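You operate a simulated robot arm through the tools that you are given. There is no shell and no other tool. Be economical: measure what you need, move in short steps, check, and stop when the job is done.

The job below is to be done with a simulated robot arm. You get a single attempt, and the scene is never put back.

TASK
Put the blank vial in the tray with grey grips. Then put the pink-band medium vial on the middle shelf of the corner unit. Then open the locker door, fetch the red-band medium vial from the worktop of the store rack and stand it on the second shelf from the bottom of the locker, then shut the door. Then put the black-band medium vial on the worktop of the store rack away on the ledge of tray one. Then put the blue wipe on the worktop of the store rack away on the shelf under the hatch. Then push the rejects drawer shut. Then take the white star wheel with a black grip and leave it on the top of the setting bench. Do these in the order given. Set down upright: red-band medium vial.

It is judged by the outcome, as a careful person would: the job done as asked, and still so three seconds after it is handed in. It fails if anything else is knocked over, pushed out of place, dropped, spilled or broken.

THE ROBOT
A 7-joint arm with a two-finger parallel gripper on a trunk, on a base that drives. Base frame: it is fixed to the floor where the robot stands at the start and does not move with it; the origin is under the middle of the robot, x ahead of it, y to its left, z up. Lengths are in m, angles in degrees, forces in N, time in s.
With the tool pointing down near the work surface it reaches from about 0.26 to 0.6 m from the robot's upright axis, wherever it stands. Its first joint turns from -166.0 to 166.0 degrees. Places, roughly: black-band medium vial (3x3x7 cm) [-1.7, 2.1, 0.9]; blank vial [0.5, -0.25, 1]; blue wipe (9x7x3 cm) [-2.3, 2, 0.9]; ledge of tray one (14x60 cm) [-3.24, -1.86, 0.98]; locker door [0.7, 2, 1]; middle shelf of the corner unit [0, 2.3, 0.9]; pink-band medium vial (3x3x7 cm) [0.8, 1.1, 0.9]; red-band medium vial (3x3x7 cm) [-1.6, 1.9, 0.9]; rejects drawer [-5.6, -3.6, 0.7]; second shelf of the locker [0.7, 2.2, 0.6]; shelf under the hatch [-5.5, 2.2, 0.4]; top of the setting bench [0.6, -4.5, 0.9]; tray with grey grips (30x16x5 cm) [-0.2, 2.2, 0.9]; white star wheel with a black grip [-3.5, -6.5, 1]. Payload 3.4 kg.
Tool frame: the origin (TCP) lies between the finger pads and is the grasp point; the fingertips stand 0.03 m ahead of it; z points along the fingers, y is the line along which they close. The gripper opens to 0.094 m. The fingers are 0.028 m wide and 0.01 m thick; the gripper's body (0.05 by 0.096 m) begins 0.055 m behind the TCP.
Orientation is told as [roll, pitch, yaw] about the base's x, y, z axes, in that order, counted from this pose: with the fingers straight down and closing along the base's y, the tool's x points along the base's -x, its y along +y and its z along -z.

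THE INTERFACE
- The arm moves only by the tool step_arm. Its arguments are lists of equal length, an entry for each row: "delta_pos": the shift along the tool's x, y, z in units of 30 mm (1.0 is 30 mm), a list of three; "turn": the turn, a rotation vector about the tool's x, y, z in units of 8 degrees (1.0 is 8 degrees), a list of three; "hand": the opening, from 0 (shut) to 1 (fully open). In form: {"delta_pos": [[x, y, z], ...], "turn": [[ax, ay, az], ...], "hand": [hand, ...]}. A call has 1 to 20 rows; each row shifts and turns the commanded pose from where the row before left it, along the tool's axes as they then stand. A call with a number of a shift or a turn outside -1 to 1 is refused whole. Rows are played at 5 a second. More than 0.05 m and 8.6 degrees between two rows, or a gripper value outside its range, and nothing of the call is played. Where a pose cannot be reached the arm comes as near as it can. A force on the tool above 40 N (or 10 N above the force at the start of the call, whichever is more), or a blocked arm, ends the call early, and 0.2 s more pass. Each finger travels about 0.072 m/s and halts on what it meets, pressing with about 41 N; the grip force reading is that of the motor and also rises with nothing between the fingers. The clock runs only during rows and for 0.2 s after the last one: add rows that do not move to give the fingers time. It gives the time, the measured TCP pose, the force on the tool (base axes), the opening and the grip force at its end, in the units of the frame above (readings bear some noise), with the torque about the TCP (base axes, N m) and any sound that the robot's microphone picked up, and new pictures: "views" is both (left out), scene, wrist or none.
- Cameras (640 x 400 px; columns grow to the right, rows downward): "scene" is now at [0.0155, 0.1194, 1.6136]; the picture's right is [-0.39, -0.92, 0.00], its down [-0.64, 0.27, -0.72] and it looks along [0.67, -0.28, -0.69] (base axes); focal length 269 px, centre (320, 200). "wrist" rides on the gripper at [0.076, 0.014, -0.103] in the tool frame; the picture's right is [-0.18, 0.98, 0.00], its down [-0.75, -0.14, -0.64] and it looks along [-0.63, -0.12, 0.77] (tool axes); focal length 243 px, centre (320, 200).
- move_column(by): slides the trunk up (or, below 0, down) by that many m; the arm and the scene camera ride with it, the base frame stays. It gives what a move gives, with no picture.
- base_move(legs): drives the robot by 1 to 6 legs, each [ahead, left, turn to the left] in m, m and degrees, along the robot's own axes; the way and the turn of a leg run together, so that a leg with both is an arc; at most 1.5 m and 180 degrees a leg. The arm and the cameras ride along, it lands a little off, and it stops where it bumps. It gives what a move gives, and a new picture of the scene camera.
- head_to(pan, tilt): turns the head with the scene camera to pan (to the left, within 155 degrees either way) and tilt (down, from -29 to 69), counted from straight ahead of the robot. It gives what a move gives, and a new picture of the scene camera.
- pixel_to_xyz(camera, pixels): for up to 12 pixels [column, row] of the newest picture of that camera ("zoom" is the newest enlarged one), the place [x, y, z] in the base frame of the surface seen there, good to about 0.003 m. It takes no simulated time.
- zoom(camera, box): a new picture of the part [left, top, right, bottom] of that camera's present view, enlarged. It takes no simulated time.
- sign_off(): hands the job in; it is judged then, once.

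Keep the steps short. Do not move on a guess: measure, check each grasp and each placing, and mend mistakes. In all there are 145 turns and 260 pictures (those below and enlarged ones count). Leave the gripper open and the arm clear of the work at the hand-in unless told otherwise, and finish with a single line.

The tools are called after "Call:" as a command line: name --argument value ..., lists and objects as JSON in quotes. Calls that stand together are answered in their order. step_arm: Moves the arm, as the interface text tells. Its arguments: {"type":"object","properties":{"delta_pos":{"type":"array"},"turn":{"type":"array"},"hand":{"type":"array"},"views":{"type":"string","enum":["both","scene","wrist","none"]}},"required":["delta_pos","turn","hand"]} The other tools are called the same way: move_column (by) slides the trunk up or down; base_move (legs) drives the base; head_to (pan, tilt) turns the head that bears the scene camera; pixel_to_xyz (camera, pixels) gives the place of the surface under pixels of a picture; zoom (camera, box) takes an enlarged picture of a part of a camera's view; sign_off () hands the job in.

At the start:

```text
time_s: 0.0
ee_pos: [0.3341, -0.0286, 1.155]
tool_rot: [0.0, 0.0, 0.0]
ft_force: [-0.3, 0.0, 0.6]
wrist_torque: [-0.03, -0.03, -0.01]
grip_width: 0.0939
grasp_force: 0.1
trunk travel left (down, up): [-0.275, 0.111]
robot x, y, heading: [-0.0033, -0.0003, 0.2]
head pan, tilt: [-22.7, 43.6]
```

scene: 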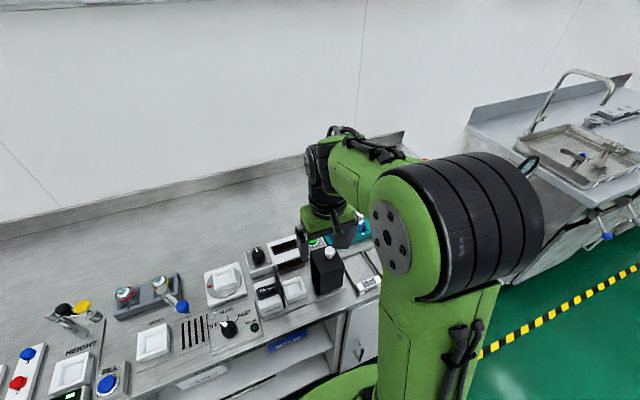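
wrist: 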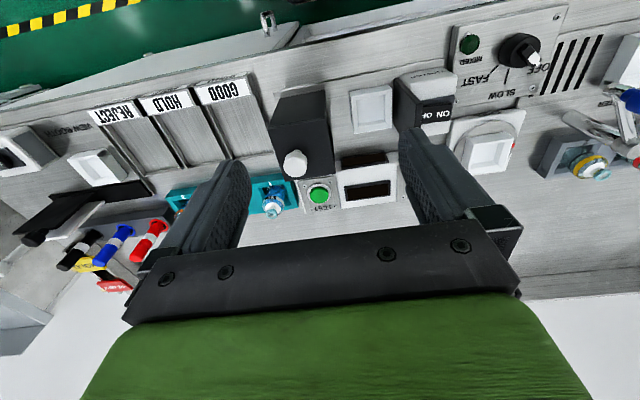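

I see a bench with many items; first I look for the blank vial near [0.5,-0.25,1]: zooming both cameras.

Call:
zoom --camera "wrist" --box '[0, 60, 320, 300]'

Call:
zoom --camera "scene" --box '[80, 200, 400, 400]'

Call:
pixel_to_xyz --camera "wrist" --pixels '[[272, 200], [180, 205], [294, 162], [318, 194], [595, 170], [630, 110], [225, 110], [330, 225]]'

```text
1.67 times, centred on (160, 180) of wrist
```

zoom: 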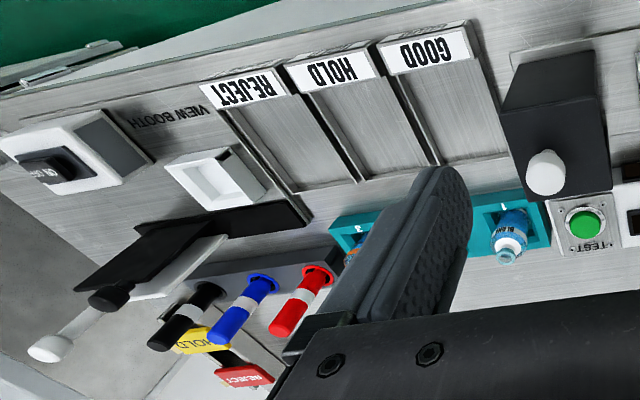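

```text
2.00 times, centred on (240, 300) of scene
```

zoom: 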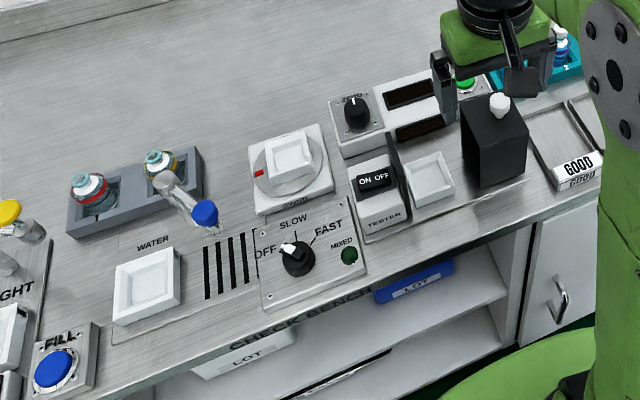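

```text
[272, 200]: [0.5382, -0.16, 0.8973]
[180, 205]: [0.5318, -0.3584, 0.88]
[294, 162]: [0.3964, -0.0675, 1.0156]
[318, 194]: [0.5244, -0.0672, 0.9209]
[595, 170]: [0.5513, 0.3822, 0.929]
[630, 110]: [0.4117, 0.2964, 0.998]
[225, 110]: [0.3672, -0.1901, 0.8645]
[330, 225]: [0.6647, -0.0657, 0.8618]
```

A vial labelled BLANK seems to sit in the teal rack; a finger hides the rest. I move the arm sideways 0.15 m to see the rack.

Call:
step_arm --delta_pos '[[0, -1, 0], [0, -1, 0], [0, -1, 0], [0, -1, 0], [0, -1, 0], [0, -1, 0]]' --turn '[[0, 0, 0], [0, 0, 0], [0, 0, 0], [0, 0, 0], [0, 0, 0], [0, 0, 0]]' --hand '[1, 1, 1, 1, 1, 1]' --views "wrist"

Call:
zoom --camera "wrist" --box '[220, 120, 420, 245]'

```text
time_s: 1.4
ee_pos: [0.3337, -0.2098, 1.1569]
tool_rot: [0.0, 0.0, 0.0]
ft_force: [-0.3, 0.4, -0.6]
wrist_torque: [-0.01, 0.01, -0.01]
grip_width: 0.094
grasp_force: 0.1
trunk travel left (down, up): [-0.275, 0.111]
robot x, y, heading: [0.0029, 0.0018, 0.1]
head pan, tilt: [-22.7, 43.6]
```

wrist: 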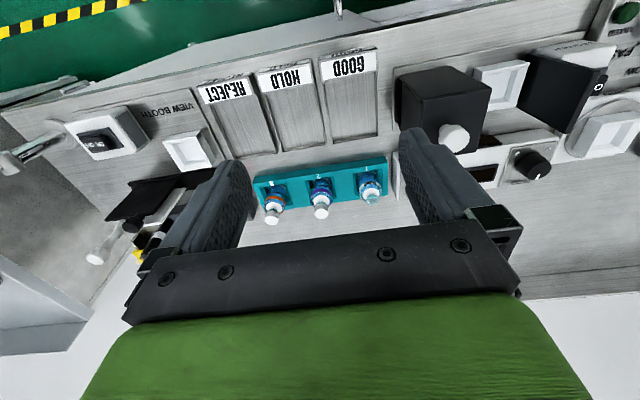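

```text
3.20 times, centred on (320, 182) of wrist
```

zoom: 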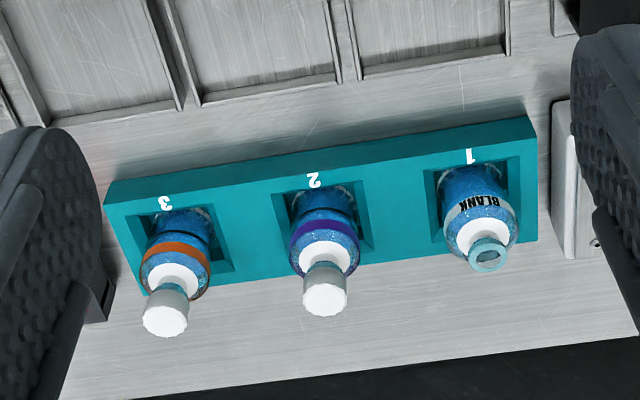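

The BLANK vial is in slot 1 (zoom 485,215). I measure it and neighbours.

Call:
pixel_to_xyz --camera "zoom" --pixels '[[490, 255], [488, 245], [472, 265], [506, 262], [478, 205], [448, 225], [512, 225], [325, 295], [500, 135], [430, 240], [560, 200], [400, 320]]'

```text
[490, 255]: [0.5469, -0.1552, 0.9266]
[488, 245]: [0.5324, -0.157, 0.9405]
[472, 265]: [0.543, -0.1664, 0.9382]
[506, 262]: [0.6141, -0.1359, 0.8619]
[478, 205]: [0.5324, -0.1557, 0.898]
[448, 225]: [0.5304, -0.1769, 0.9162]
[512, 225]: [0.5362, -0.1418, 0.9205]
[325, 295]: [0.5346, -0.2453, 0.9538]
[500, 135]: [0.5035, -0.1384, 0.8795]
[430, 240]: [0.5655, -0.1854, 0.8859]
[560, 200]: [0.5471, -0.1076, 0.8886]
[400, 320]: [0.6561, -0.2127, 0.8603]
```

Vial axis ≈ (0.547,-0.157), top 0.94, rack top 0.886. I go above it to z≈1.03.

Call:
step_arm --delta_pos '[[-1, 0.25, 0], [-1, 0.25, 0], [-1, 0.25, 0], [-1, 0.25, 0], [-1, 0.25, 0], [-1, 0.25, 0], [-1, 0.25, 0], [0, 0, 1], [0, 0, 1], [0, 0, 1], [0, 0, 1], [0, 0, 0]]' --turn '[[0, 0, 0], [0, 0, 0], [0, 0, 0], [0, 0, 0], [0, 0, 0], [0, 0, 0], [0, 0, 0], [0, 0, 0], [0, 0, 0], [0, 0, 0], [0, 0, 0], [0, 0, 0]]' --hand '[1, 1, 1, 1, 1, 1, 0.8, 0.8, 0.8, 0.8, 0.8, 0.8]' --views "wrist"

Call:
zoom --camera "wrist" --box '[220, 120, 420, 245]'

```text
time_s: 4.0
ee_pos: [0.5431, -0.157, 1.036]
tool_rot: [0.0, 0.0, 0.0]
ft_force: [-0.9, -0.5, -0.5]
wrist_torque: [0.0, 0.03, 0.02]
grip_width: 0.0751
grasp_force: 0.1
trunk travel left (down, up): [-0.275, 0.111]
robot x, y, heading: [-0.0009, 0.002, 0.2]
head pan, tilt: [-22.7, 43.6]
```

wrist: 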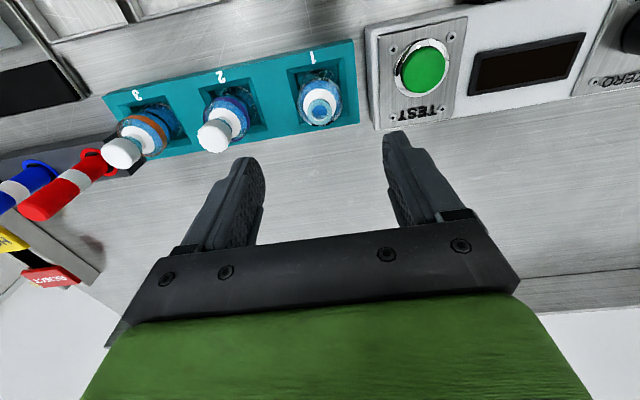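

```text
3.20 times, centred on (320, 182) of wrist
```

zoom: 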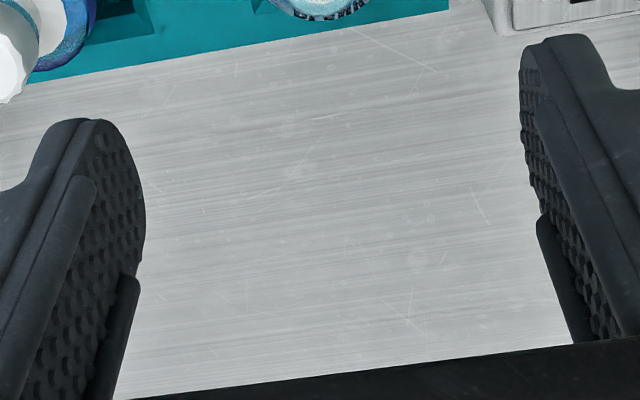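

Measure the vial from this closer view.

Call:
pixel_to_xyz --camera "wrist" --pixels '[[320, 107], [306, 107], [334, 107], [320, 122], [320, 92], [302, 100], [340, 95], [420, 70], [375, 90], [240, 108], [330, 145]]'

```text
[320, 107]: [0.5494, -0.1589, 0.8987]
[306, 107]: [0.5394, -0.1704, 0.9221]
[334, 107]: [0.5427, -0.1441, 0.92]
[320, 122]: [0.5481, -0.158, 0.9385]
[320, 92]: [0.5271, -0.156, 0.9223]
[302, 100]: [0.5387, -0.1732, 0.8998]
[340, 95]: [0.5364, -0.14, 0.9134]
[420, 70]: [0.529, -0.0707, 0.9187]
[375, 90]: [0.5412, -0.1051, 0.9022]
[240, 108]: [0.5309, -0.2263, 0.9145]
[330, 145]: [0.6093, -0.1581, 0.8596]
```

Axis ≈ (0.542,-0.157). Descend to z 0.918 with a 0.055 opening, then grip.

Call:
step_arm --delta_pos '[[0, 0, 0], [0, 0, 1], [0, 0, 1], [0, 0, 1], [0, 0, 0.93], [0, 0, 0], [0, 0, 0], [0, 0, 0], [0, 0, 0]]' --turn '[[0, 0, 0], [0, 0, 0], [0, 0, 0], [0, 0, 0], [0, 0, 0], [0, 0, 0], [0, 0, 0], [0, 0, 0], [0, 0, 0]]' --hand '[0.585, 0.585, 0.585, 0.585, 0.585, 0.585, 0.15, 0.15, 0.15]' --views "wrist"

```text
time_s: 6.0
ee_pos: [0.5433, -0.155, 0.9192]
tool_rot: [0.1, -0.1, -0.1]
ft_force: [-3.0, -0.2, 0.7]
wrist_torque: [-0.01, 0.13, -0.01]
grip_width: 0.0382
grasp_force: 40.4
trunk travel left (down, up): [-0.275, 0.111]
robot x, y, heading: [0.0008, -0.0016, -0.1]
head pan, tilt: [-22.7, 43.6]
```

wrist: 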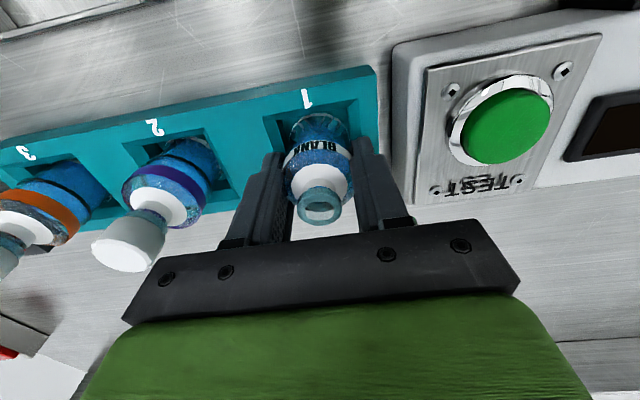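

Gripped (0.038 wide, 40 N). Lift straight up 0.24 m and pull back.

Call:
step_arm --delta_pos '[[0, 0, -0.5], [0, 0, -1], [0, 0, -1], [0, 0, -1], [0, 0, -1], [0, 0, -1], [0, 0, -1], [0, 0, -1], [1, 0, 0], [1, 0, 0], [1, 0, 0], [1, 0, 0], [1, 0, 0], [1, 0, 0]]' --turn '[[0, 0, 0], [0, 0, 0], [0, 0, 0], [0, 0, 0], [0, 0, 0], [0, 0, 0], [0, 0, 0], [0, 0, 0], [0, 0, 0], [0, 0, 0], [0, 0, 0], [0, 0, 0], [0, 0, 0], [0, 0, 0]]' --hand '[0.15, 0.15, 0.15, 0.15, 0.15, 0.15, 0.15, 0.15, 0.15, 0.15, 0.15, 0.15, 0.15, 0.15]' --views "wrist"

Call:
head_to --pan 90 --tilt 30

Call:
head_to --pan 50 --tilt 30

Call:
head_to --pan 130 --tilt 30

```text
time_s: 9.0
ee_pos: [0.3622, -0.1563, 1.1414]
tool_rot: [0.0, -0.1, 0.1]
ft_force: [0.1, 1.2, -0.5]
wrist_torque: [-0.03, -0.05, 0.02]
grip_width: 0.0384
grasp_force: 41.2
trunk travel left (down, up): [-0.275, 0.111]
robot x, y, heading: [-0.0063, -0.0018, -0.1]
head pan, tilt: [-22.7, 43.6]
```

wrist: 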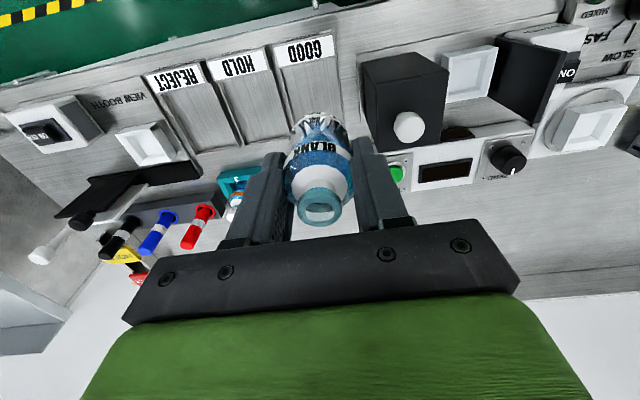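

```text
time_s: 10.9
ee_pos: [0.3642, -0.1571, 1.1418]
tool_rot: [0.1, 0.0, 0.1]
ft_force: [0.4, -0.2, -1.2]
wrist_torque: [-0.01, 0.01, -0.01]
grip_width: 0.0383
grasp_force: 41.2
trunk travel left (down, up): [-0.275, 0.111]
robot x, y, heading: [-0.0012, 0.0025, -0.0]
head pan, tilt: [90.0, 30.0]
```

scene: 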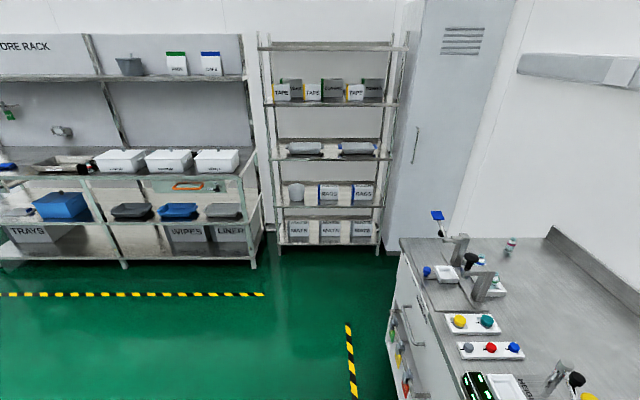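

```text
time_s: 12.0
ee_pos: [0.365, -0.1574, 1.1421]
tool_rot: [-0.1, 0.0, 0.0]
ft_force: [0.1, -0.4, -0.7]
wrist_torque: [0.0, 0.02, -0.02]
grip_width: 0.0381
grasp_force: 41.0
trunk travel left (down, up): [-0.275, 0.111]
robot x, y, heading: [-0.0025, 0.0028, -0.1]
head pan, tilt: [50.0, 30.0]
```

scene: 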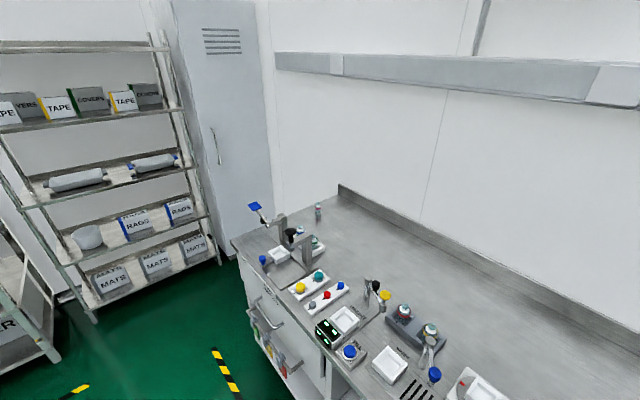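

```text
time_s: 13.5
ee_pos: [0.364, -0.1569, 1.1414]
tool_rot: [-0.1, 0.0, 0.0]
ft_force: [-0.2, -0.3, -1.1]
wrist_torque: [0.01, -0.02, 0.01]
grip_width: 0.0381
grasp_force: 40.6
trunk travel left (down, up): [-0.275, 0.111]
robot x, y, heading: [0.0007, 0.0021, 0.0]
head pan, tilt: [130.0, 30.0]
```

scene: 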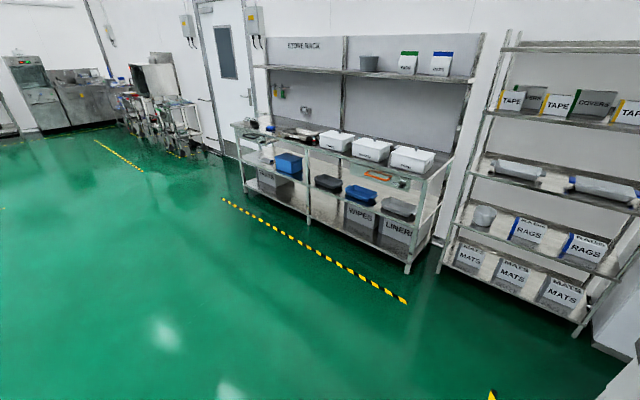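

I see the corner unit (pan 90 view) with two trays on the middle shelf. I turn the head back there and zoom to measure.

Call:
head_to --pan 85 --tilt 30

Call:
zoom --camera "scene" --box '[220, 70, 380, 170]'

```text
time_s: 14.6
ee_pos: [0.365, -0.1567, 1.1422]
tool_rot: [0.0, -0.1, 0.0]
ft_force: [0.0, -0.1, -0.2]
wrist_torque: [0.0, -0.01, -0.04]
grip_width: 0.038
grasp_force: 41.4
trunk travel left (down, up): [-0.275, 0.111]
robot x, y, heading: [-0.0023, 0.0044, 0.1]
head pan, tilt: [85.0, 30.0]
```

scene: 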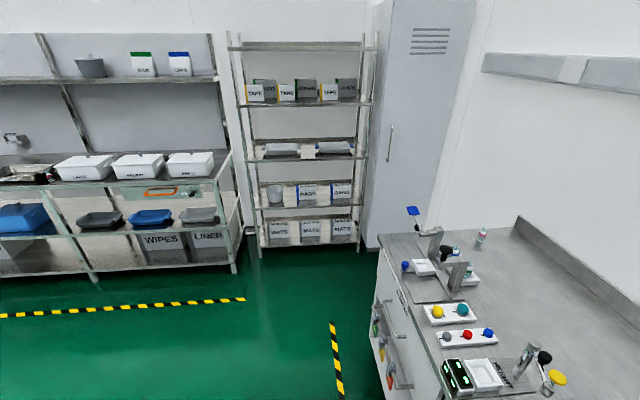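

```text
4.00 times, centred on (300, 120) of scene
```

zoom: 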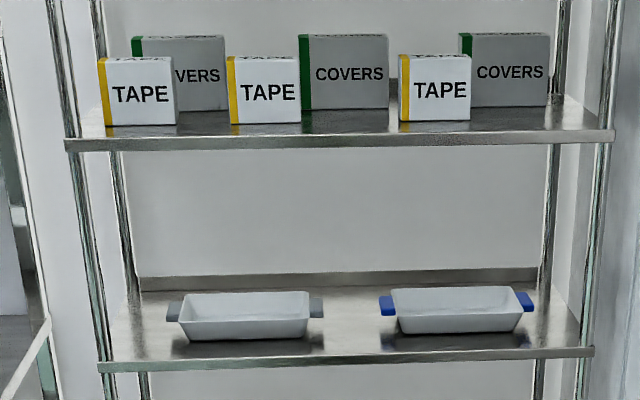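

Call:
pixel_to_xyz --camera "zoom" --pixels '[[100, 366], [590, 352], [350, 350], [180, 322], [310, 305], [245, 310], [245, 338], [400, 312], [350, 300], [350, 275], [350, 145], [250, 295]]'

Call:
pixel_to_xyz --camera "scene" --pixels '[[385, 245], [405, 325], [442, 365], [481, 237], [483, 243], [520, 220], [410, 240], [388, 145], [436, 240], [370, 205], [365, 240], [372, 65]]'

```text
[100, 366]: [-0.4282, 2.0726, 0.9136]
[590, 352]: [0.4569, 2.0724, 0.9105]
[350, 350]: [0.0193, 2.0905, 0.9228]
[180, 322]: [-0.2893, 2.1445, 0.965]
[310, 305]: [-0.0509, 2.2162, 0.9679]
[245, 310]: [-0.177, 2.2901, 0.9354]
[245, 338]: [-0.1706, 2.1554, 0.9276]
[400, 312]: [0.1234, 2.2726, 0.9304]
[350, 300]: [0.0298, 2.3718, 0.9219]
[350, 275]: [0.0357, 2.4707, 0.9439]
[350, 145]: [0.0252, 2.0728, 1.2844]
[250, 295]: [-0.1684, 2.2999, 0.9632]
```

```text
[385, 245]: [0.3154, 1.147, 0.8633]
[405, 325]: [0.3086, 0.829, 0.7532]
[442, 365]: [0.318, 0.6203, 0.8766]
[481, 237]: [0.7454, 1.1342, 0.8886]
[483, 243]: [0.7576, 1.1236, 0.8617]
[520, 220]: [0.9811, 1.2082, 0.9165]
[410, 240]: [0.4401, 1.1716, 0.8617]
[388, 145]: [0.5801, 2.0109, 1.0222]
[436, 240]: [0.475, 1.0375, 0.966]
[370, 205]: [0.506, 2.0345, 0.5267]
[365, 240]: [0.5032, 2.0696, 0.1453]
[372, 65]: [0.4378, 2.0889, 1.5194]
```

Tray with grey grips: centre ≈(-0.17,2.225), rim 0.967, floor ≈0.93; the shelf above is at 1.28, so the hand must come in tilted. I'll later set the vial on the clear bench corner near (0.5,1.13) and regrip it tilted. Drive: back 0.35, left 1.65, turn to face the bench end.

Call:
base_move --legs '[[-0.35, 0, 0], [0, 1.5, 0], [0, 0.15, 0], [0, 0, -90]]'

Call:
head_to --pan 50 --tilt 40

```text
time_s: 28.6
ee_pos: [-0.4969, 1.2559, 1.1412]
tool_rot: [-0.1, 0.0, -89.9]
ft_force: [-0.2, 0.1, 0.3]
wrist_torque: [0.03, 0.02, -0.02]
grip_width: 0.0379
grasp_force: 41.1
trunk travel left (down, up): [-0.275, 0.111]
robot x, y, heading: [-0.3416, 1.6213, -89.8]
head pan, tilt: [85.0, 30.0]
```

scene: 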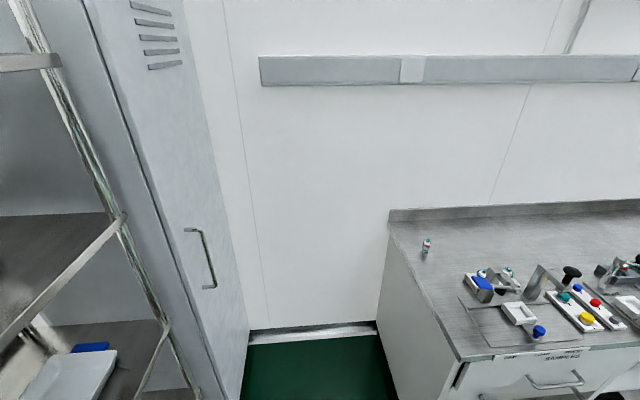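

```text
time_s: 29.6
ee_pos: [-0.4954, 1.2558, 1.141]
tool_rot: [0.0, 0.0, -90.0]
ft_force: [-0.3, 0.2, -0.9]
wrist_torque: [-0.03, 0.01, -0.01]
grip_width: 0.0379
grasp_force: 41.5
trunk travel left (down, up): [-0.275, 0.111]
robot x, y, heading: [-0.3412, 1.6199, -90.0]
head pan, tilt: [50.0, 40.0]
```

scene: 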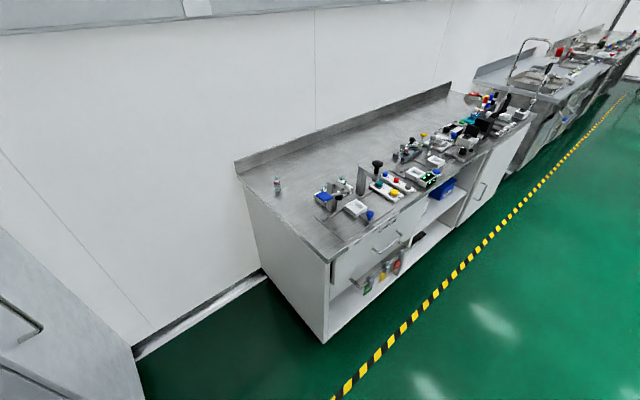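

Clear path. Drive robot-left 0.8 m to x≈0.46.

Call:
base_move --legs '[[0, 0.8, 0]]'

Call:
head_to --pan 25 --tilt 50

```text
time_s: 33.9
ee_pos: [0.3022, 1.2538, 1.1424]
tool_rot: [0.0, 0.1, -90.4]
ft_force: [-1.0, 0.0, -0.5]
wrist_torque: [0.04, 0.02, -0.02]
grip_width: 0.038
grasp_force: 40.9
trunk travel left (down, up): [-0.275, 0.111]
robot x, y, heading: [0.4616, 1.6159, -90.7]
head pan, tilt: [50.0, 40.0]
```

scene: 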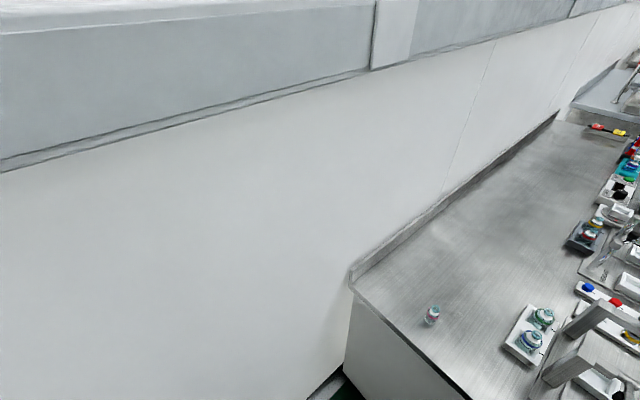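

```text
time_s: 34.8
ee_pos: [0.3007, 1.2548, 1.142]
tool_rot: [0.0, 0.0, -90.4]
ft_force: [0.7, -0.7, -0.9]
wrist_torque: [-0.01, -0.01, 0.01]
grip_width: 0.0377
grasp_force: 41.4
trunk travel left (down, up): [-0.275, 0.111]
robot x, y, heading: [0.458, 1.6153, -90.3]
head pan, tilt: [25.0, 50.0]
```

scene: 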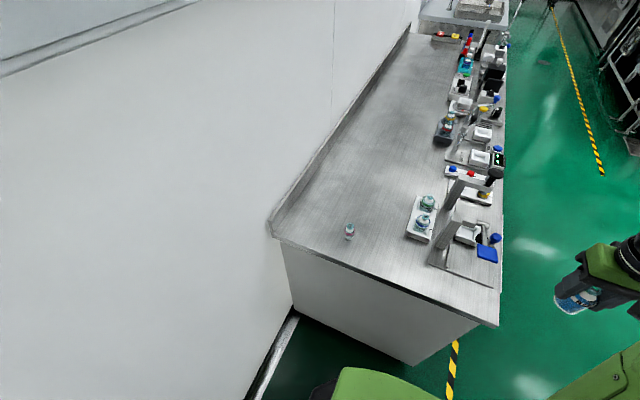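

Measure free bench points, edge, and the pink vial.

Call:
pixel_to_xyz --camera "scene" --pixels '[[349, 232], [349, 239], [273, 237], [390, 275], [495, 325], [385, 245], [418, 238], [410, 230], [430, 262], [405, 265], [488, 255], [490, 310]]'

Call:
zoom --camera "scene" --box '[300, 170, 520, 330]'

```text
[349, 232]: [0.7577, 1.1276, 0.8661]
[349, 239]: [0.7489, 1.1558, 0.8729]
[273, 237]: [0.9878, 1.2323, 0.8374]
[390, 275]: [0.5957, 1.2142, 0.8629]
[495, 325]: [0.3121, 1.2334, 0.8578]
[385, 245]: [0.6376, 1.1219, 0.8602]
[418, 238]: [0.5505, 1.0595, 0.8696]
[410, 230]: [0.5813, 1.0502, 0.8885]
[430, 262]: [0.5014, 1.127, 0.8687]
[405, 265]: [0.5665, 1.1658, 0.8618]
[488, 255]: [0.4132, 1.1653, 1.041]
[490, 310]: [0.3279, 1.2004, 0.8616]
```

```text
2.50 times, centred on (410, 250) of scene
```

zoom: 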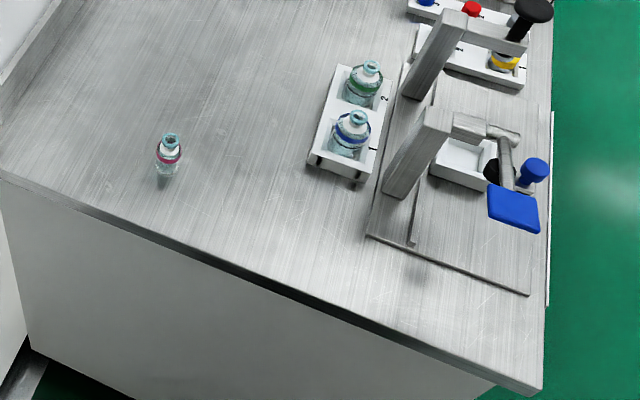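

I move over (0.64,1.15), staying beyond the bench end past the blue paddle (top >1.04), then lower to 1.02.

Call:
step_arm --delta_pos '[[0, 0.94, 0], [0, 0.94, 0], [0, 0.94, 0], [0, 0.94, 0], [0, 0.94, 0], [0, 0.94, 0], [0, 0.94, 0], [0, 0.94, 0], [0, 0.94, 0], [0, 0.94, 0], [0, 0.94, 0], [0, 0.94, 0], [-0.9, 0, 0], [-0.9, 0, 0], [-0.9, 0, 0], [-0.9, 0, 0], [0, 0, 1], [0, 0, 1], [0, 0, 1], [0, 0, 1]]' --turn '[[0, 0, 0], [0, 0, 0], [0, 0, 0], [0, 0, 0], [0, 0, 0], [0, 0, 0], [0, 0, 0], [0, 0, 0], [0, 0, 0], [0, 0, 0], [0, 0, 0], [0, 0, 0], [0, 0, 0], [0, 0, 0], [0, 0, 0], [0, 0, 0], [0, 0, 0], [0, 0, 0], [0, 0, 0], [0, 0, 0]]' --hand '[0.15, 0.15, 0.15, 0.15, 0.15, 0.15, 0.15, 0.15, 0.15, 0.15, 0.15, 0.15, 0.15, 0.15, 0.15, 0.15, 0.15, 0.15, 0.15, 0.15]' --views "scene"

Call:
zoom --camera "wrist" --box '[160, 60, 480, 260]'

```text
time_s: 39.0
ee_pos: [0.6384, 1.1417, 1.0208]
tool_rot: [0.0, -0.1, -90.4]
ft_force: [0.4, -1.2, -0.3]
wrist_torque: [0.0, 0.0, -0.01]
grip_width: 0.0382
grasp_force: 41.5
trunk travel left (down, up): [-0.275, 0.111]
robot x, y, heading: [0.4629, 1.6177, -90.4]
head pan, tilt: [25.0, 50.0]
```

scene: 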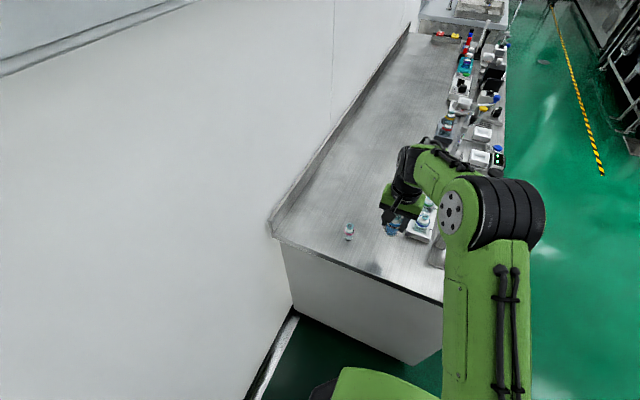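

```text
2.00 times, centred on (320, 160) of wrist
```

zoom: 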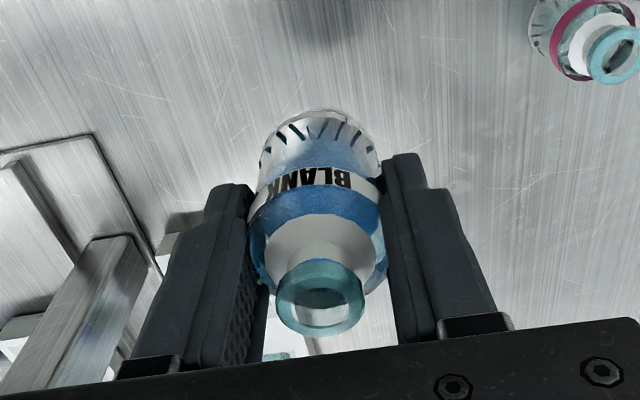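

Lower to TCP≈0.925, then fine steps to feel the bench.

Call:
step_arm --delta_pos '[[0, 0, 1], [0, 0, 1], [0, 0, 1], [0, 0, 0.2], [0, 0, 0]]' --turn '[[0, 0, 0], [0, 0, 0], [0, 0, 0], [0, 0, 0], [0, 0, 0]]' --hand '[0.15, 0.15, 0.15, 0.15, 0.15]' --views "wrist"

Call:
zoom --camera "scene" --box '[340, 190, 460, 265]'

```text
time_s: 40.2
ee_pos: [0.6387, 1.1436, 0.9242]
tool_rot: [-0.1, 0.0, -90.3]
ft_force: [-0.5, 0.0, -1.2]
wrist_torque: [0.02, 0.01, 0.03]
grip_width: 0.0378
grasp_force: 40.8
trunk travel left (down, up): [-0.275, 0.111]
robot x, y, heading: [0.4621, 1.616, -90.5]
head pan, tilt: [25.0, 50.0]
```

wrist: 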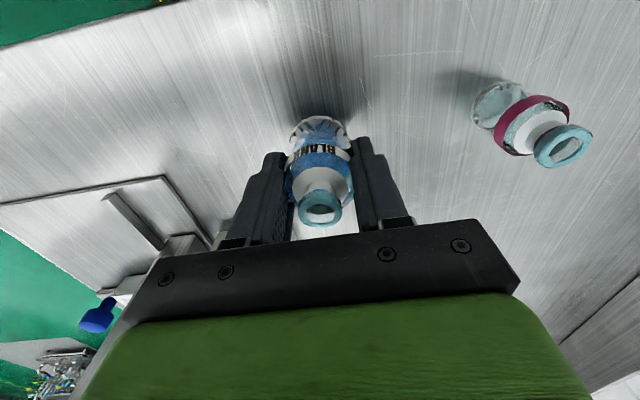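

```text
5.33 times, centred on (400, 228) of scene
```

zoom: 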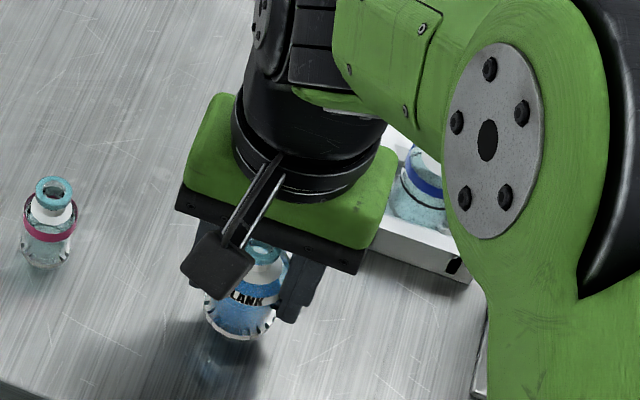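

Small gap remains; step down in 2–3 mm steps.

Call:
step_arm --delta_pos '[[0, 0, 0.1], [0, 0, 0.1], [0, 0, 0.1], [0, 0, 0]]' --turn '[[0, 0, 0], [0, 0, 0], [0, 0, 0], [0, 0, 0]]' --hand '[0.15, 0.15, 0.15, 0.15]' --views "none"

Call:
zoom --camera "scene" --box '[370, 215, 410, 260]'

```text
time_s: 41.2
ee_pos: [0.6391, 1.1431, 0.9165]
tool_rot: [0.0, 0.0, -90.3]
ft_force: [0.1, 0.3, -0.2]
wrist_torque: [0.0, -0.01, -0.02]
grip_width: 0.0381
grasp_force: 40.9
trunk travel left (down, up): [-0.275, 0.111]
robot x, y, heading: [0.4595, 1.6184, -90.6]
head pan, tilt: [25.0, 50.0]
```

```text
8.89 times, centred on (390, 238) of scene
```

zoom: 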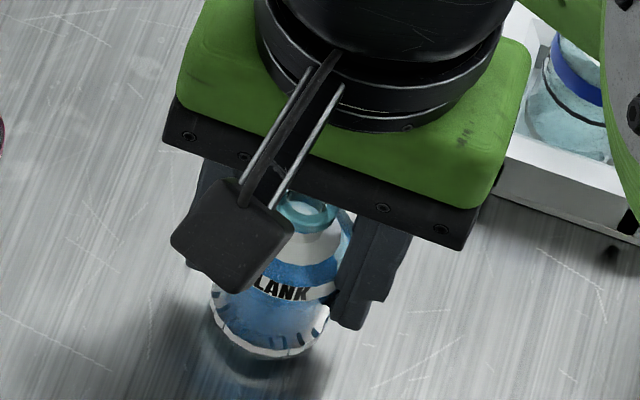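

Call:
pixel_to_xyz --camera "zoom" --pixels '[[270, 352], [275, 335], [270, 365], [220, 310], [300, 200]]'

Call:
step_arm --delta_pos '[[0, 0, 0.08], [0, 0, 0.08], [0, 0, 0]]' --turn '[[0, 0, 0], [0, 0, 0], [0, 0, 0]]' --hand '[0.15, 0.15, 0.15]' --views "none"

```text
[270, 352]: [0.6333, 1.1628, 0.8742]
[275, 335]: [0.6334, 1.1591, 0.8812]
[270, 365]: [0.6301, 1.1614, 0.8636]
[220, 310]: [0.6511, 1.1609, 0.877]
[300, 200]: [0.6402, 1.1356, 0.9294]
```

```text
time_s: 42.0
ee_pos: [0.6405, 1.1445, 0.9131]
tool_rot: [0.0, -0.1, -90.6]
ft_force: [-1.3, 0.1, 7.4]
wrist_torque: [-0.11, 0.02, -0.01]
grip_width: 0.0379
grasp_force: 40.9
trunk travel left (down, up): [-0.275, 0.111]
robot x, y, heading: [0.4581, 1.6126, -90.8]
head pan, tilt: [25.0, 50.0]
```

Contact felt at TCP 0.913, so the vial stands. Open, lift, tilt the tool 45° forward, and come back down behind it.

Call:
step_arm --delta_pos '[[0, 0, 0], [0, 0, 0], [0, 0, 0], [0, 0, -0.5], [0, 0, -0.8], [0, 0, -0.8], [0, 0, -0.8], [0, 0, 0], [0, 0, 0], [0, 0, 0], [0, 0, 0], [0, 0, 0], [0, 0, 0], [0.7, 0, 0], [0.7, 0, 0], [0.65, 0, 0], [0, 0, 0]]' --turn '[[0, 0, 0], [0, 0, 0], [0, 0, 0], [0, 0, 0], [0, 0, 0], [0, 0, 0], [0, 0, 0], [0, -0.9375, 0], [0, -0.9375, 0], [0, -0.9375, 0], [0, -0.9375, 0], [0, -0.9375, 0], [0, -0.9375, 0], [0, 0, 0], [0, 0, 0], [0, 0, 0], [0, 0, 0]]' --hand '[0.85, 0.85, 0.85, 0.85, 0.85, 0.85, 0.85, 0.85, 0.85, 0.85, 0.85, 0.85, 0.85, 0.85, 0.85, 0.85, 0.85]'

```text
time_s: 45.6
ee_pos: [0.6368, 1.1883, 0.9566]
tool_rot: [-0.1, -45.0, -90.4]
ft_force: [0.6, 0.0, -0.9]
wrist_torque: [-0.01, -0.04, -0.03]
grip_width: 0.0799
grasp_force: 0.0
trunk travel left (down, up): [-0.275, 0.111]
robot x, y, heading: [0.4611, 1.6182, -90.2]
head pan, tilt: [25.0, 50.0]
```

scene: 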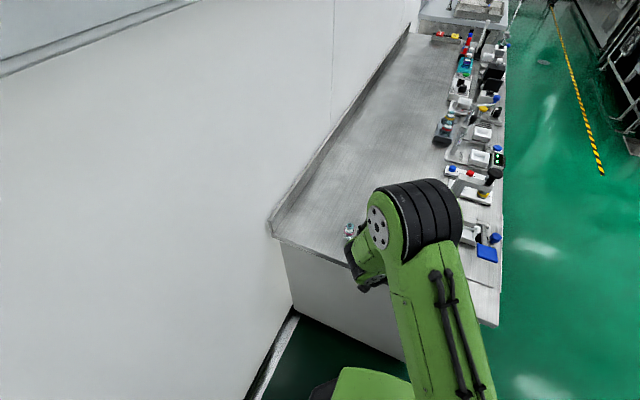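
wrist: 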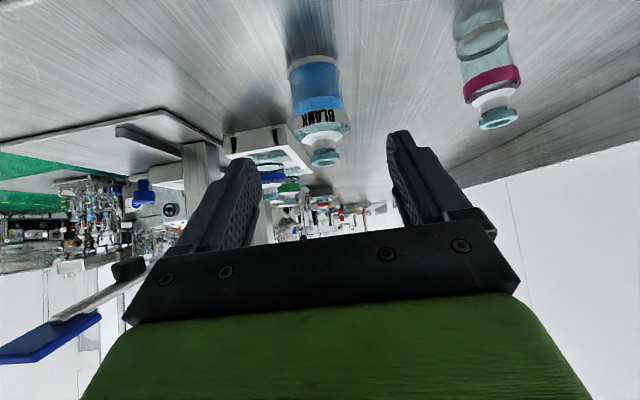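

Vial is centred between fingers. Advance 0.062 along the tool and grip.

Call:
step_arm --delta_pos '[[0, 0, 0.7], [0, 0, 0.7], [0, 0, 0.65], [0, 0, 0], [0, 0, 0], [0, 0, 0], [0, 0, 0]]' --turn '[[0, 0, 0], [0, 0, 0], [0, 0, 0], [0, 0, 0], [0, 0, 0], [0, 0, 0], [0, 0, 0]]' --hand '[0.85, 0.85, 0.85, 0.85, 0.2, 0.2, 0.2]' --views "wrist"

```text
time_s: 47.2
ee_pos: [0.6377, 1.144, 0.9131]
tool_rot: [0.0, -45.1, -90.4]
ft_force: [-0.5, 0.1, -0.3]
wrist_torque: [-0.02, 0.03, 0.0]
grip_width: 0.038
grasp_force: 41.3
trunk travel left (down, up): [-0.275, 0.111]
robot x, y, heading: [0.4636, 1.6182, -90.3]
head pan, tilt: [25.0, 50.0]
```

wrist: 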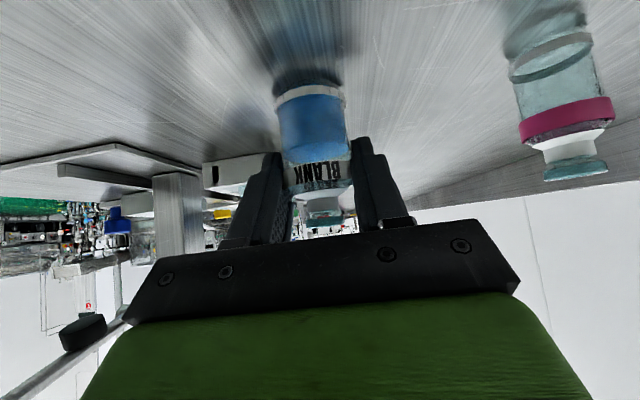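

Gripped. Lift 0.15, retract 0.15, then drive to stand before the corner unit and turn to face it.

Call:
step_arm --delta_pos '[[-0.7, 0, -0.7], [-0.7, 0, -0.7], [-0.7, 0, -0.7], [-0.7, 0, -0.7], [-0.7, 0, -0.7], [0.7, 0, -0.7], [0.7, 0, -0.7], [0.7, 0, -0.7], [0.7, 0, -0.7], [0.7, 0, -0.7]]' --turn '[[0, 0, 0], [0, 0, 0], [0, 0, 0], [0, 0, 0], [0, 0, 0], [0, 0, 0], [0, 0, 0], [0, 0, 0], [0, 0, 0], [0, 0, 0]]' --hand '[0.2, 0.2, 0.2, 0.2, 0.2, 0.2, 0.2, 0.2, 0.2, 0.2]' --views "wrist"

Call:
base_move --legs '[[0, -0.63, 0], [0.2, 0, 0], [0, 0, -180]]'

Call:
head_to --pan -5 --tilt 35

```text
time_s: 49.4
ee_pos: [0.6417, 1.294, 1.0612]
tool_rot: [0.0, -45.2, -90.4]
ft_force: [0.5, -1.0, -0.9]
wrist_torque: [0.01, -0.01, -0.01]
grip_width: 0.038
grasp_force: 41.4
trunk travel left (down, up): [-0.275, 0.111]
robot x, y, heading: [0.4623, 1.6145, -90.5]
head pan, tilt: [25.0, 50.0]
```

wrist: 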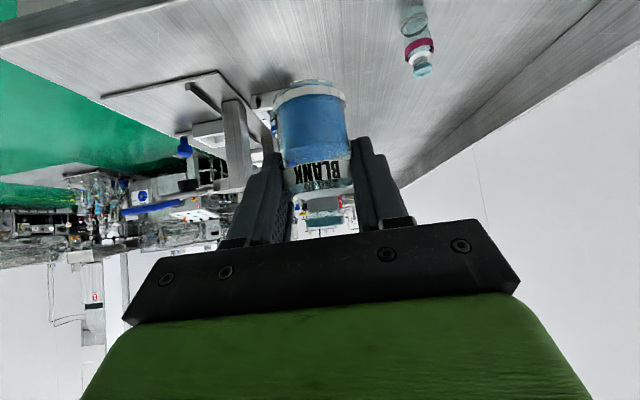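

```text
time_s: 61.4
ee_pos: [-0.343, 1.7455, 1.0591]
tool_rot: [0.0, -44.9, 90.0]
ft_force: [0.3, -0.7, 0.2]
wrist_torque: [-0.02, 0.0, 0.01]
grip_width: 0.0381
grasp_force: 40.7
trunk travel left (down, up): [-0.275, 0.111]
robot x, y, heading: [-0.162, 1.4224, 89.8]
head pan, tilt: [25.0, 50.0]
```

scene: 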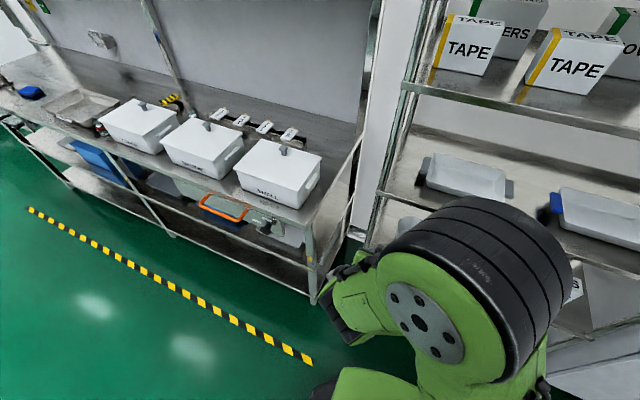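

```text
time_s: 62.3
ee_pos: [-0.3426, 1.7458, 1.0603]
tool_rot: [-0.1, -45.0, 90.1]
ft_force: [0.0, -0.4, -0.8]
wrist_torque: [0.03, -0.01, -0.04]
grip_width: 0.0378
grasp_force: 40.6
trunk travel left (down, up): [-0.275, 0.111]
robot x, y, heading: [-0.1629, 1.4231, 90.0]
head pan, tilt: [-5.0, 35.0]
```

scene: 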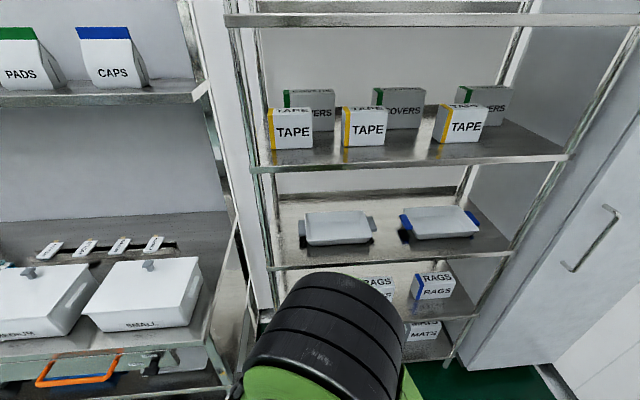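

Measure tray with grey grips precisely.

Call:
zoom --camera "scene" --box '[280, 190, 400, 265]'

Call:
pixel_to_xyz --camera "zoom" --pixels '[[130, 165], [460, 150], [120, 280], [460, 255], [300, 215], [300, 240], [300, 300], [300, 115], [300, 150]]'

```text
5.33 times, centred on (340, 228) of scene
```

zoom: 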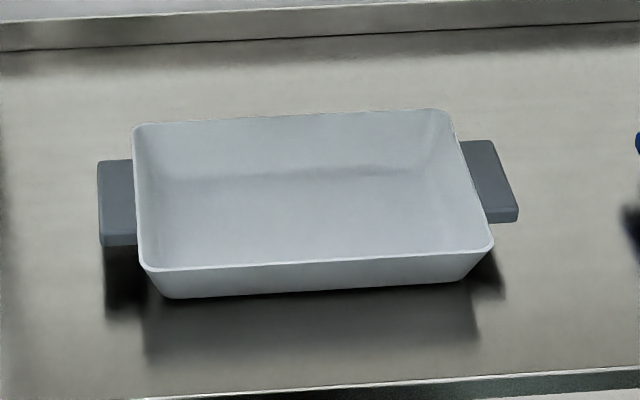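

```text
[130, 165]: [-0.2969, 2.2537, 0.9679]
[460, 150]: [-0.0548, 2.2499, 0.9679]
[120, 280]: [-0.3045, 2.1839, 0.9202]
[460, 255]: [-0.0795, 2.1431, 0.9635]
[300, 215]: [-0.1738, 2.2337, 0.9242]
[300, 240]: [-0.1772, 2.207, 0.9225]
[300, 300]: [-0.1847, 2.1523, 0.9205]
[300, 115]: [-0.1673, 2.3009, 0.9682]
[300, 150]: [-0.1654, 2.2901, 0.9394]
```

Tray floor ≈0.924, centre ≈(-0.175,2.222). Move base ahead 0.2, then shift the arm to x=-0.175.

Call:
base_move --legs '[[0.2, 0, 0]]'

Call:
step_arm --delta_pos '[[0, -0.94, 0], [0, -0.94, 0], [0, -0.94, 0], [0, -0.94, 0], [0, -0.94, 0], [0, -0.94, 0], [0, 0, 0]]' --turn '[[0, 0, 0], [0, 0, 0], [0, 0, 0], [0, 0, 0], [0, 0, 0], [0, 0, 0], [0, 0, 0]]' --hand '[0.2, 0.2, 0.2, 0.2, 0.2, 0.2, 0.2]' --views "both"

```text
time_s: 63.9
ee_pos: [-0.3406, 1.948, 1.0585]
tool_rot: [0.0, -45.0, 90.0]
ft_force: [0.2, 0.3, -0.3]
wrist_torque: [-0.05, -0.03, -0.02]
grip_width: 0.0378
grasp_force: 40.6
trunk travel left (down, up): [-0.275, 0.111]
robot x, y, heading: [-0.1592, 1.6242, 89.9]
head pan, tilt: [-5.0, 35.0]
```

scene: 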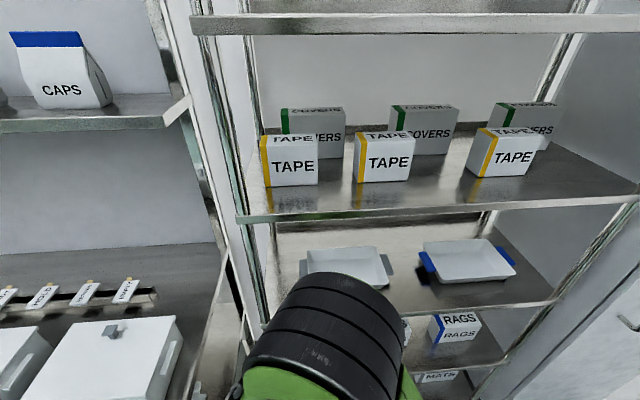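

```text
time_s: 65.5
ee_pos: [-0.3431, 1.9475, 1.0609]
tool_rot: [0.0, -45.0, 90.0]
ft_force: [-1.0, 0.1, -0.4]
wrist_torque: [0.04, -0.01, 0.0]
grip_width: 0.0378
grasp_force: 40.5
out of reach, approached as far as the arm can: row 1, 2, 3, 4, 5, 6
trunk travel left (down, up): [-0.275, 0.111]
robot x, y, heading: [-0.1639, 1.6263, 89.8]
head pan, tilt: [-5.0, 35.0]
```

scene: 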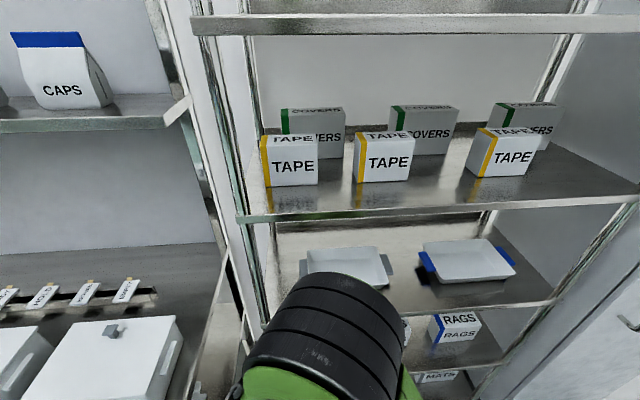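
wrist: 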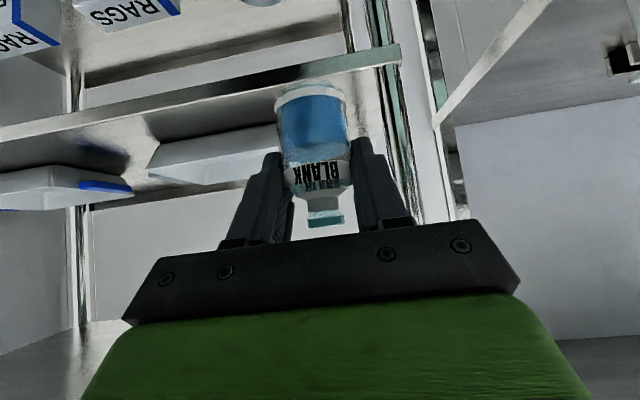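

The sideways move was out of reach (too close in). I drive the base right 0.168 instead, then check the hand place.

Call:
base_move --legs '[[0, -0.168, 0]]'

Call:
step_arm --delta_pos '[[-0.7, 0, 0.7], [-0.7, 0, 0.7], [-0.7, 0, 0.7]]' --turn '[[0, 0, 0], [0, 0, 0], [0, 0, 0]]' --hand '[0.2, 0.2, 0.2]' --views "wrist"

```text
time_s: 67.0
ee_pos: [-0.1744, 1.9474, 1.0603]
tool_rot: [0.1, -44.9, 89.8]
ft_force: [0.8, 0.2, -0.7]
wrist_torque: [-0.01, 0.01, 0.02]
grip_width: 0.038
grasp_force: 41.6
trunk travel left (down, up): [-0.275, 0.111]
robot x, y, heading: [0.005, 1.6226, 89.8]
head pan, tilt: [-5.0, 35.0]
```

scene: 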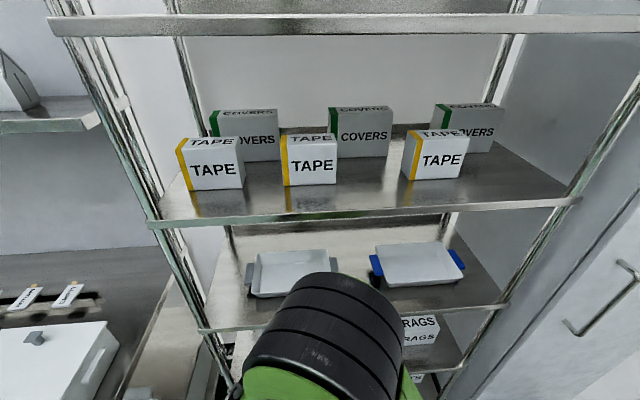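

```text
time_s: 67.8
ee_pos: [-0.1752, 2.0386, 1.0623]
tool_rot: [-0.1, -44.8, 89.9]
ft_force: [0.3, 0.7, -1.0]
wrist_torque: [-0.01, -0.02, 0.02]
grip_width: 0.0382
grasp_force: 40.5
trunk travel left (down, up): [-0.275, 0.111]
robot x, y, heading: [0.0045, 1.6255, 90.1]
head pan, tilt: [-5.0, 35.0]
```

wrist: 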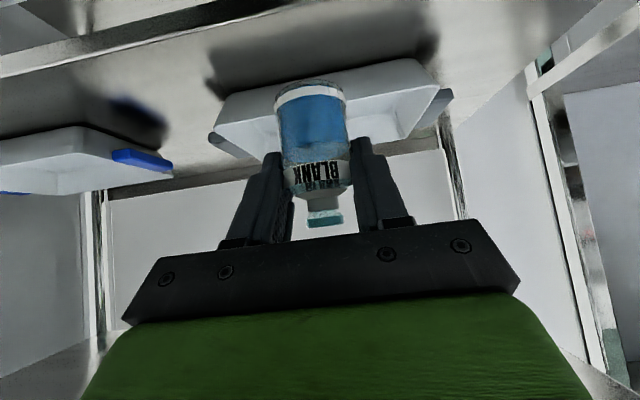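

Forward 0.185 into the shelf over the tray at z 1.06.

Call:
step_arm --delta_pos '[[-0.73, 0, 0.73], [-0.73, 0, 0.73], [-0.73, 0, 0.73], [-0.73, 0, 0.73], [-0.73, 0, 0.73], [-0.73, 0, 0.73], [0, 0, 0]]' --turn '[[0, 0, 0], [0, 0, 0], [0, 0, 0], [0, 0, 0], [0, 0, 0], [0, 0, 0], [0, 0, 0]]' --hand '[0.2, 0.2, 0.2, 0.2, 0.2, 0.2, 0.2]' --views "both"

```text
time_s: 69.4
ee_pos: [-0.1775, 2.2228, 1.0596]
tool_rot: [0.0, -45.1, 90.0]
ft_force: [0.5, 0.4, -0.9]
wrist_torque: [-0.03, 0.01, 0.04]
grip_width: 0.0378
grasp_force: 41.3
trunk travel left (down, up): [-0.275, 0.111]
robot x, y, heading: [0.0021, 1.6265, 90.0]
head pan, tilt: [-5.0, 35.0]
```

scene: 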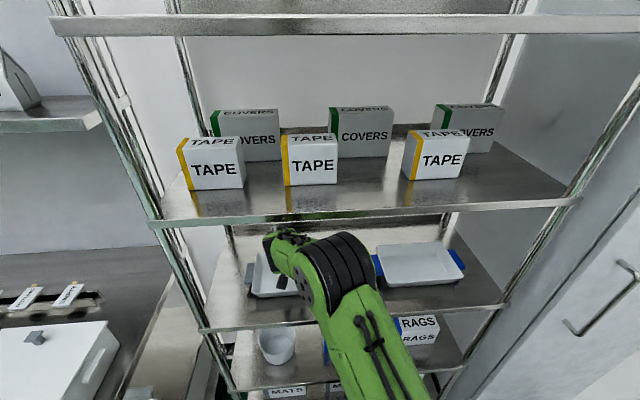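
wrist: 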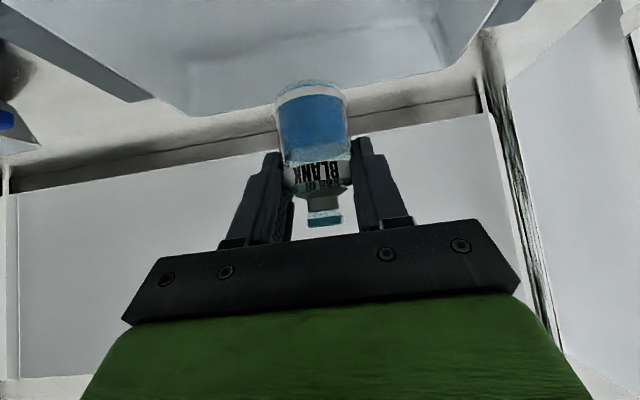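

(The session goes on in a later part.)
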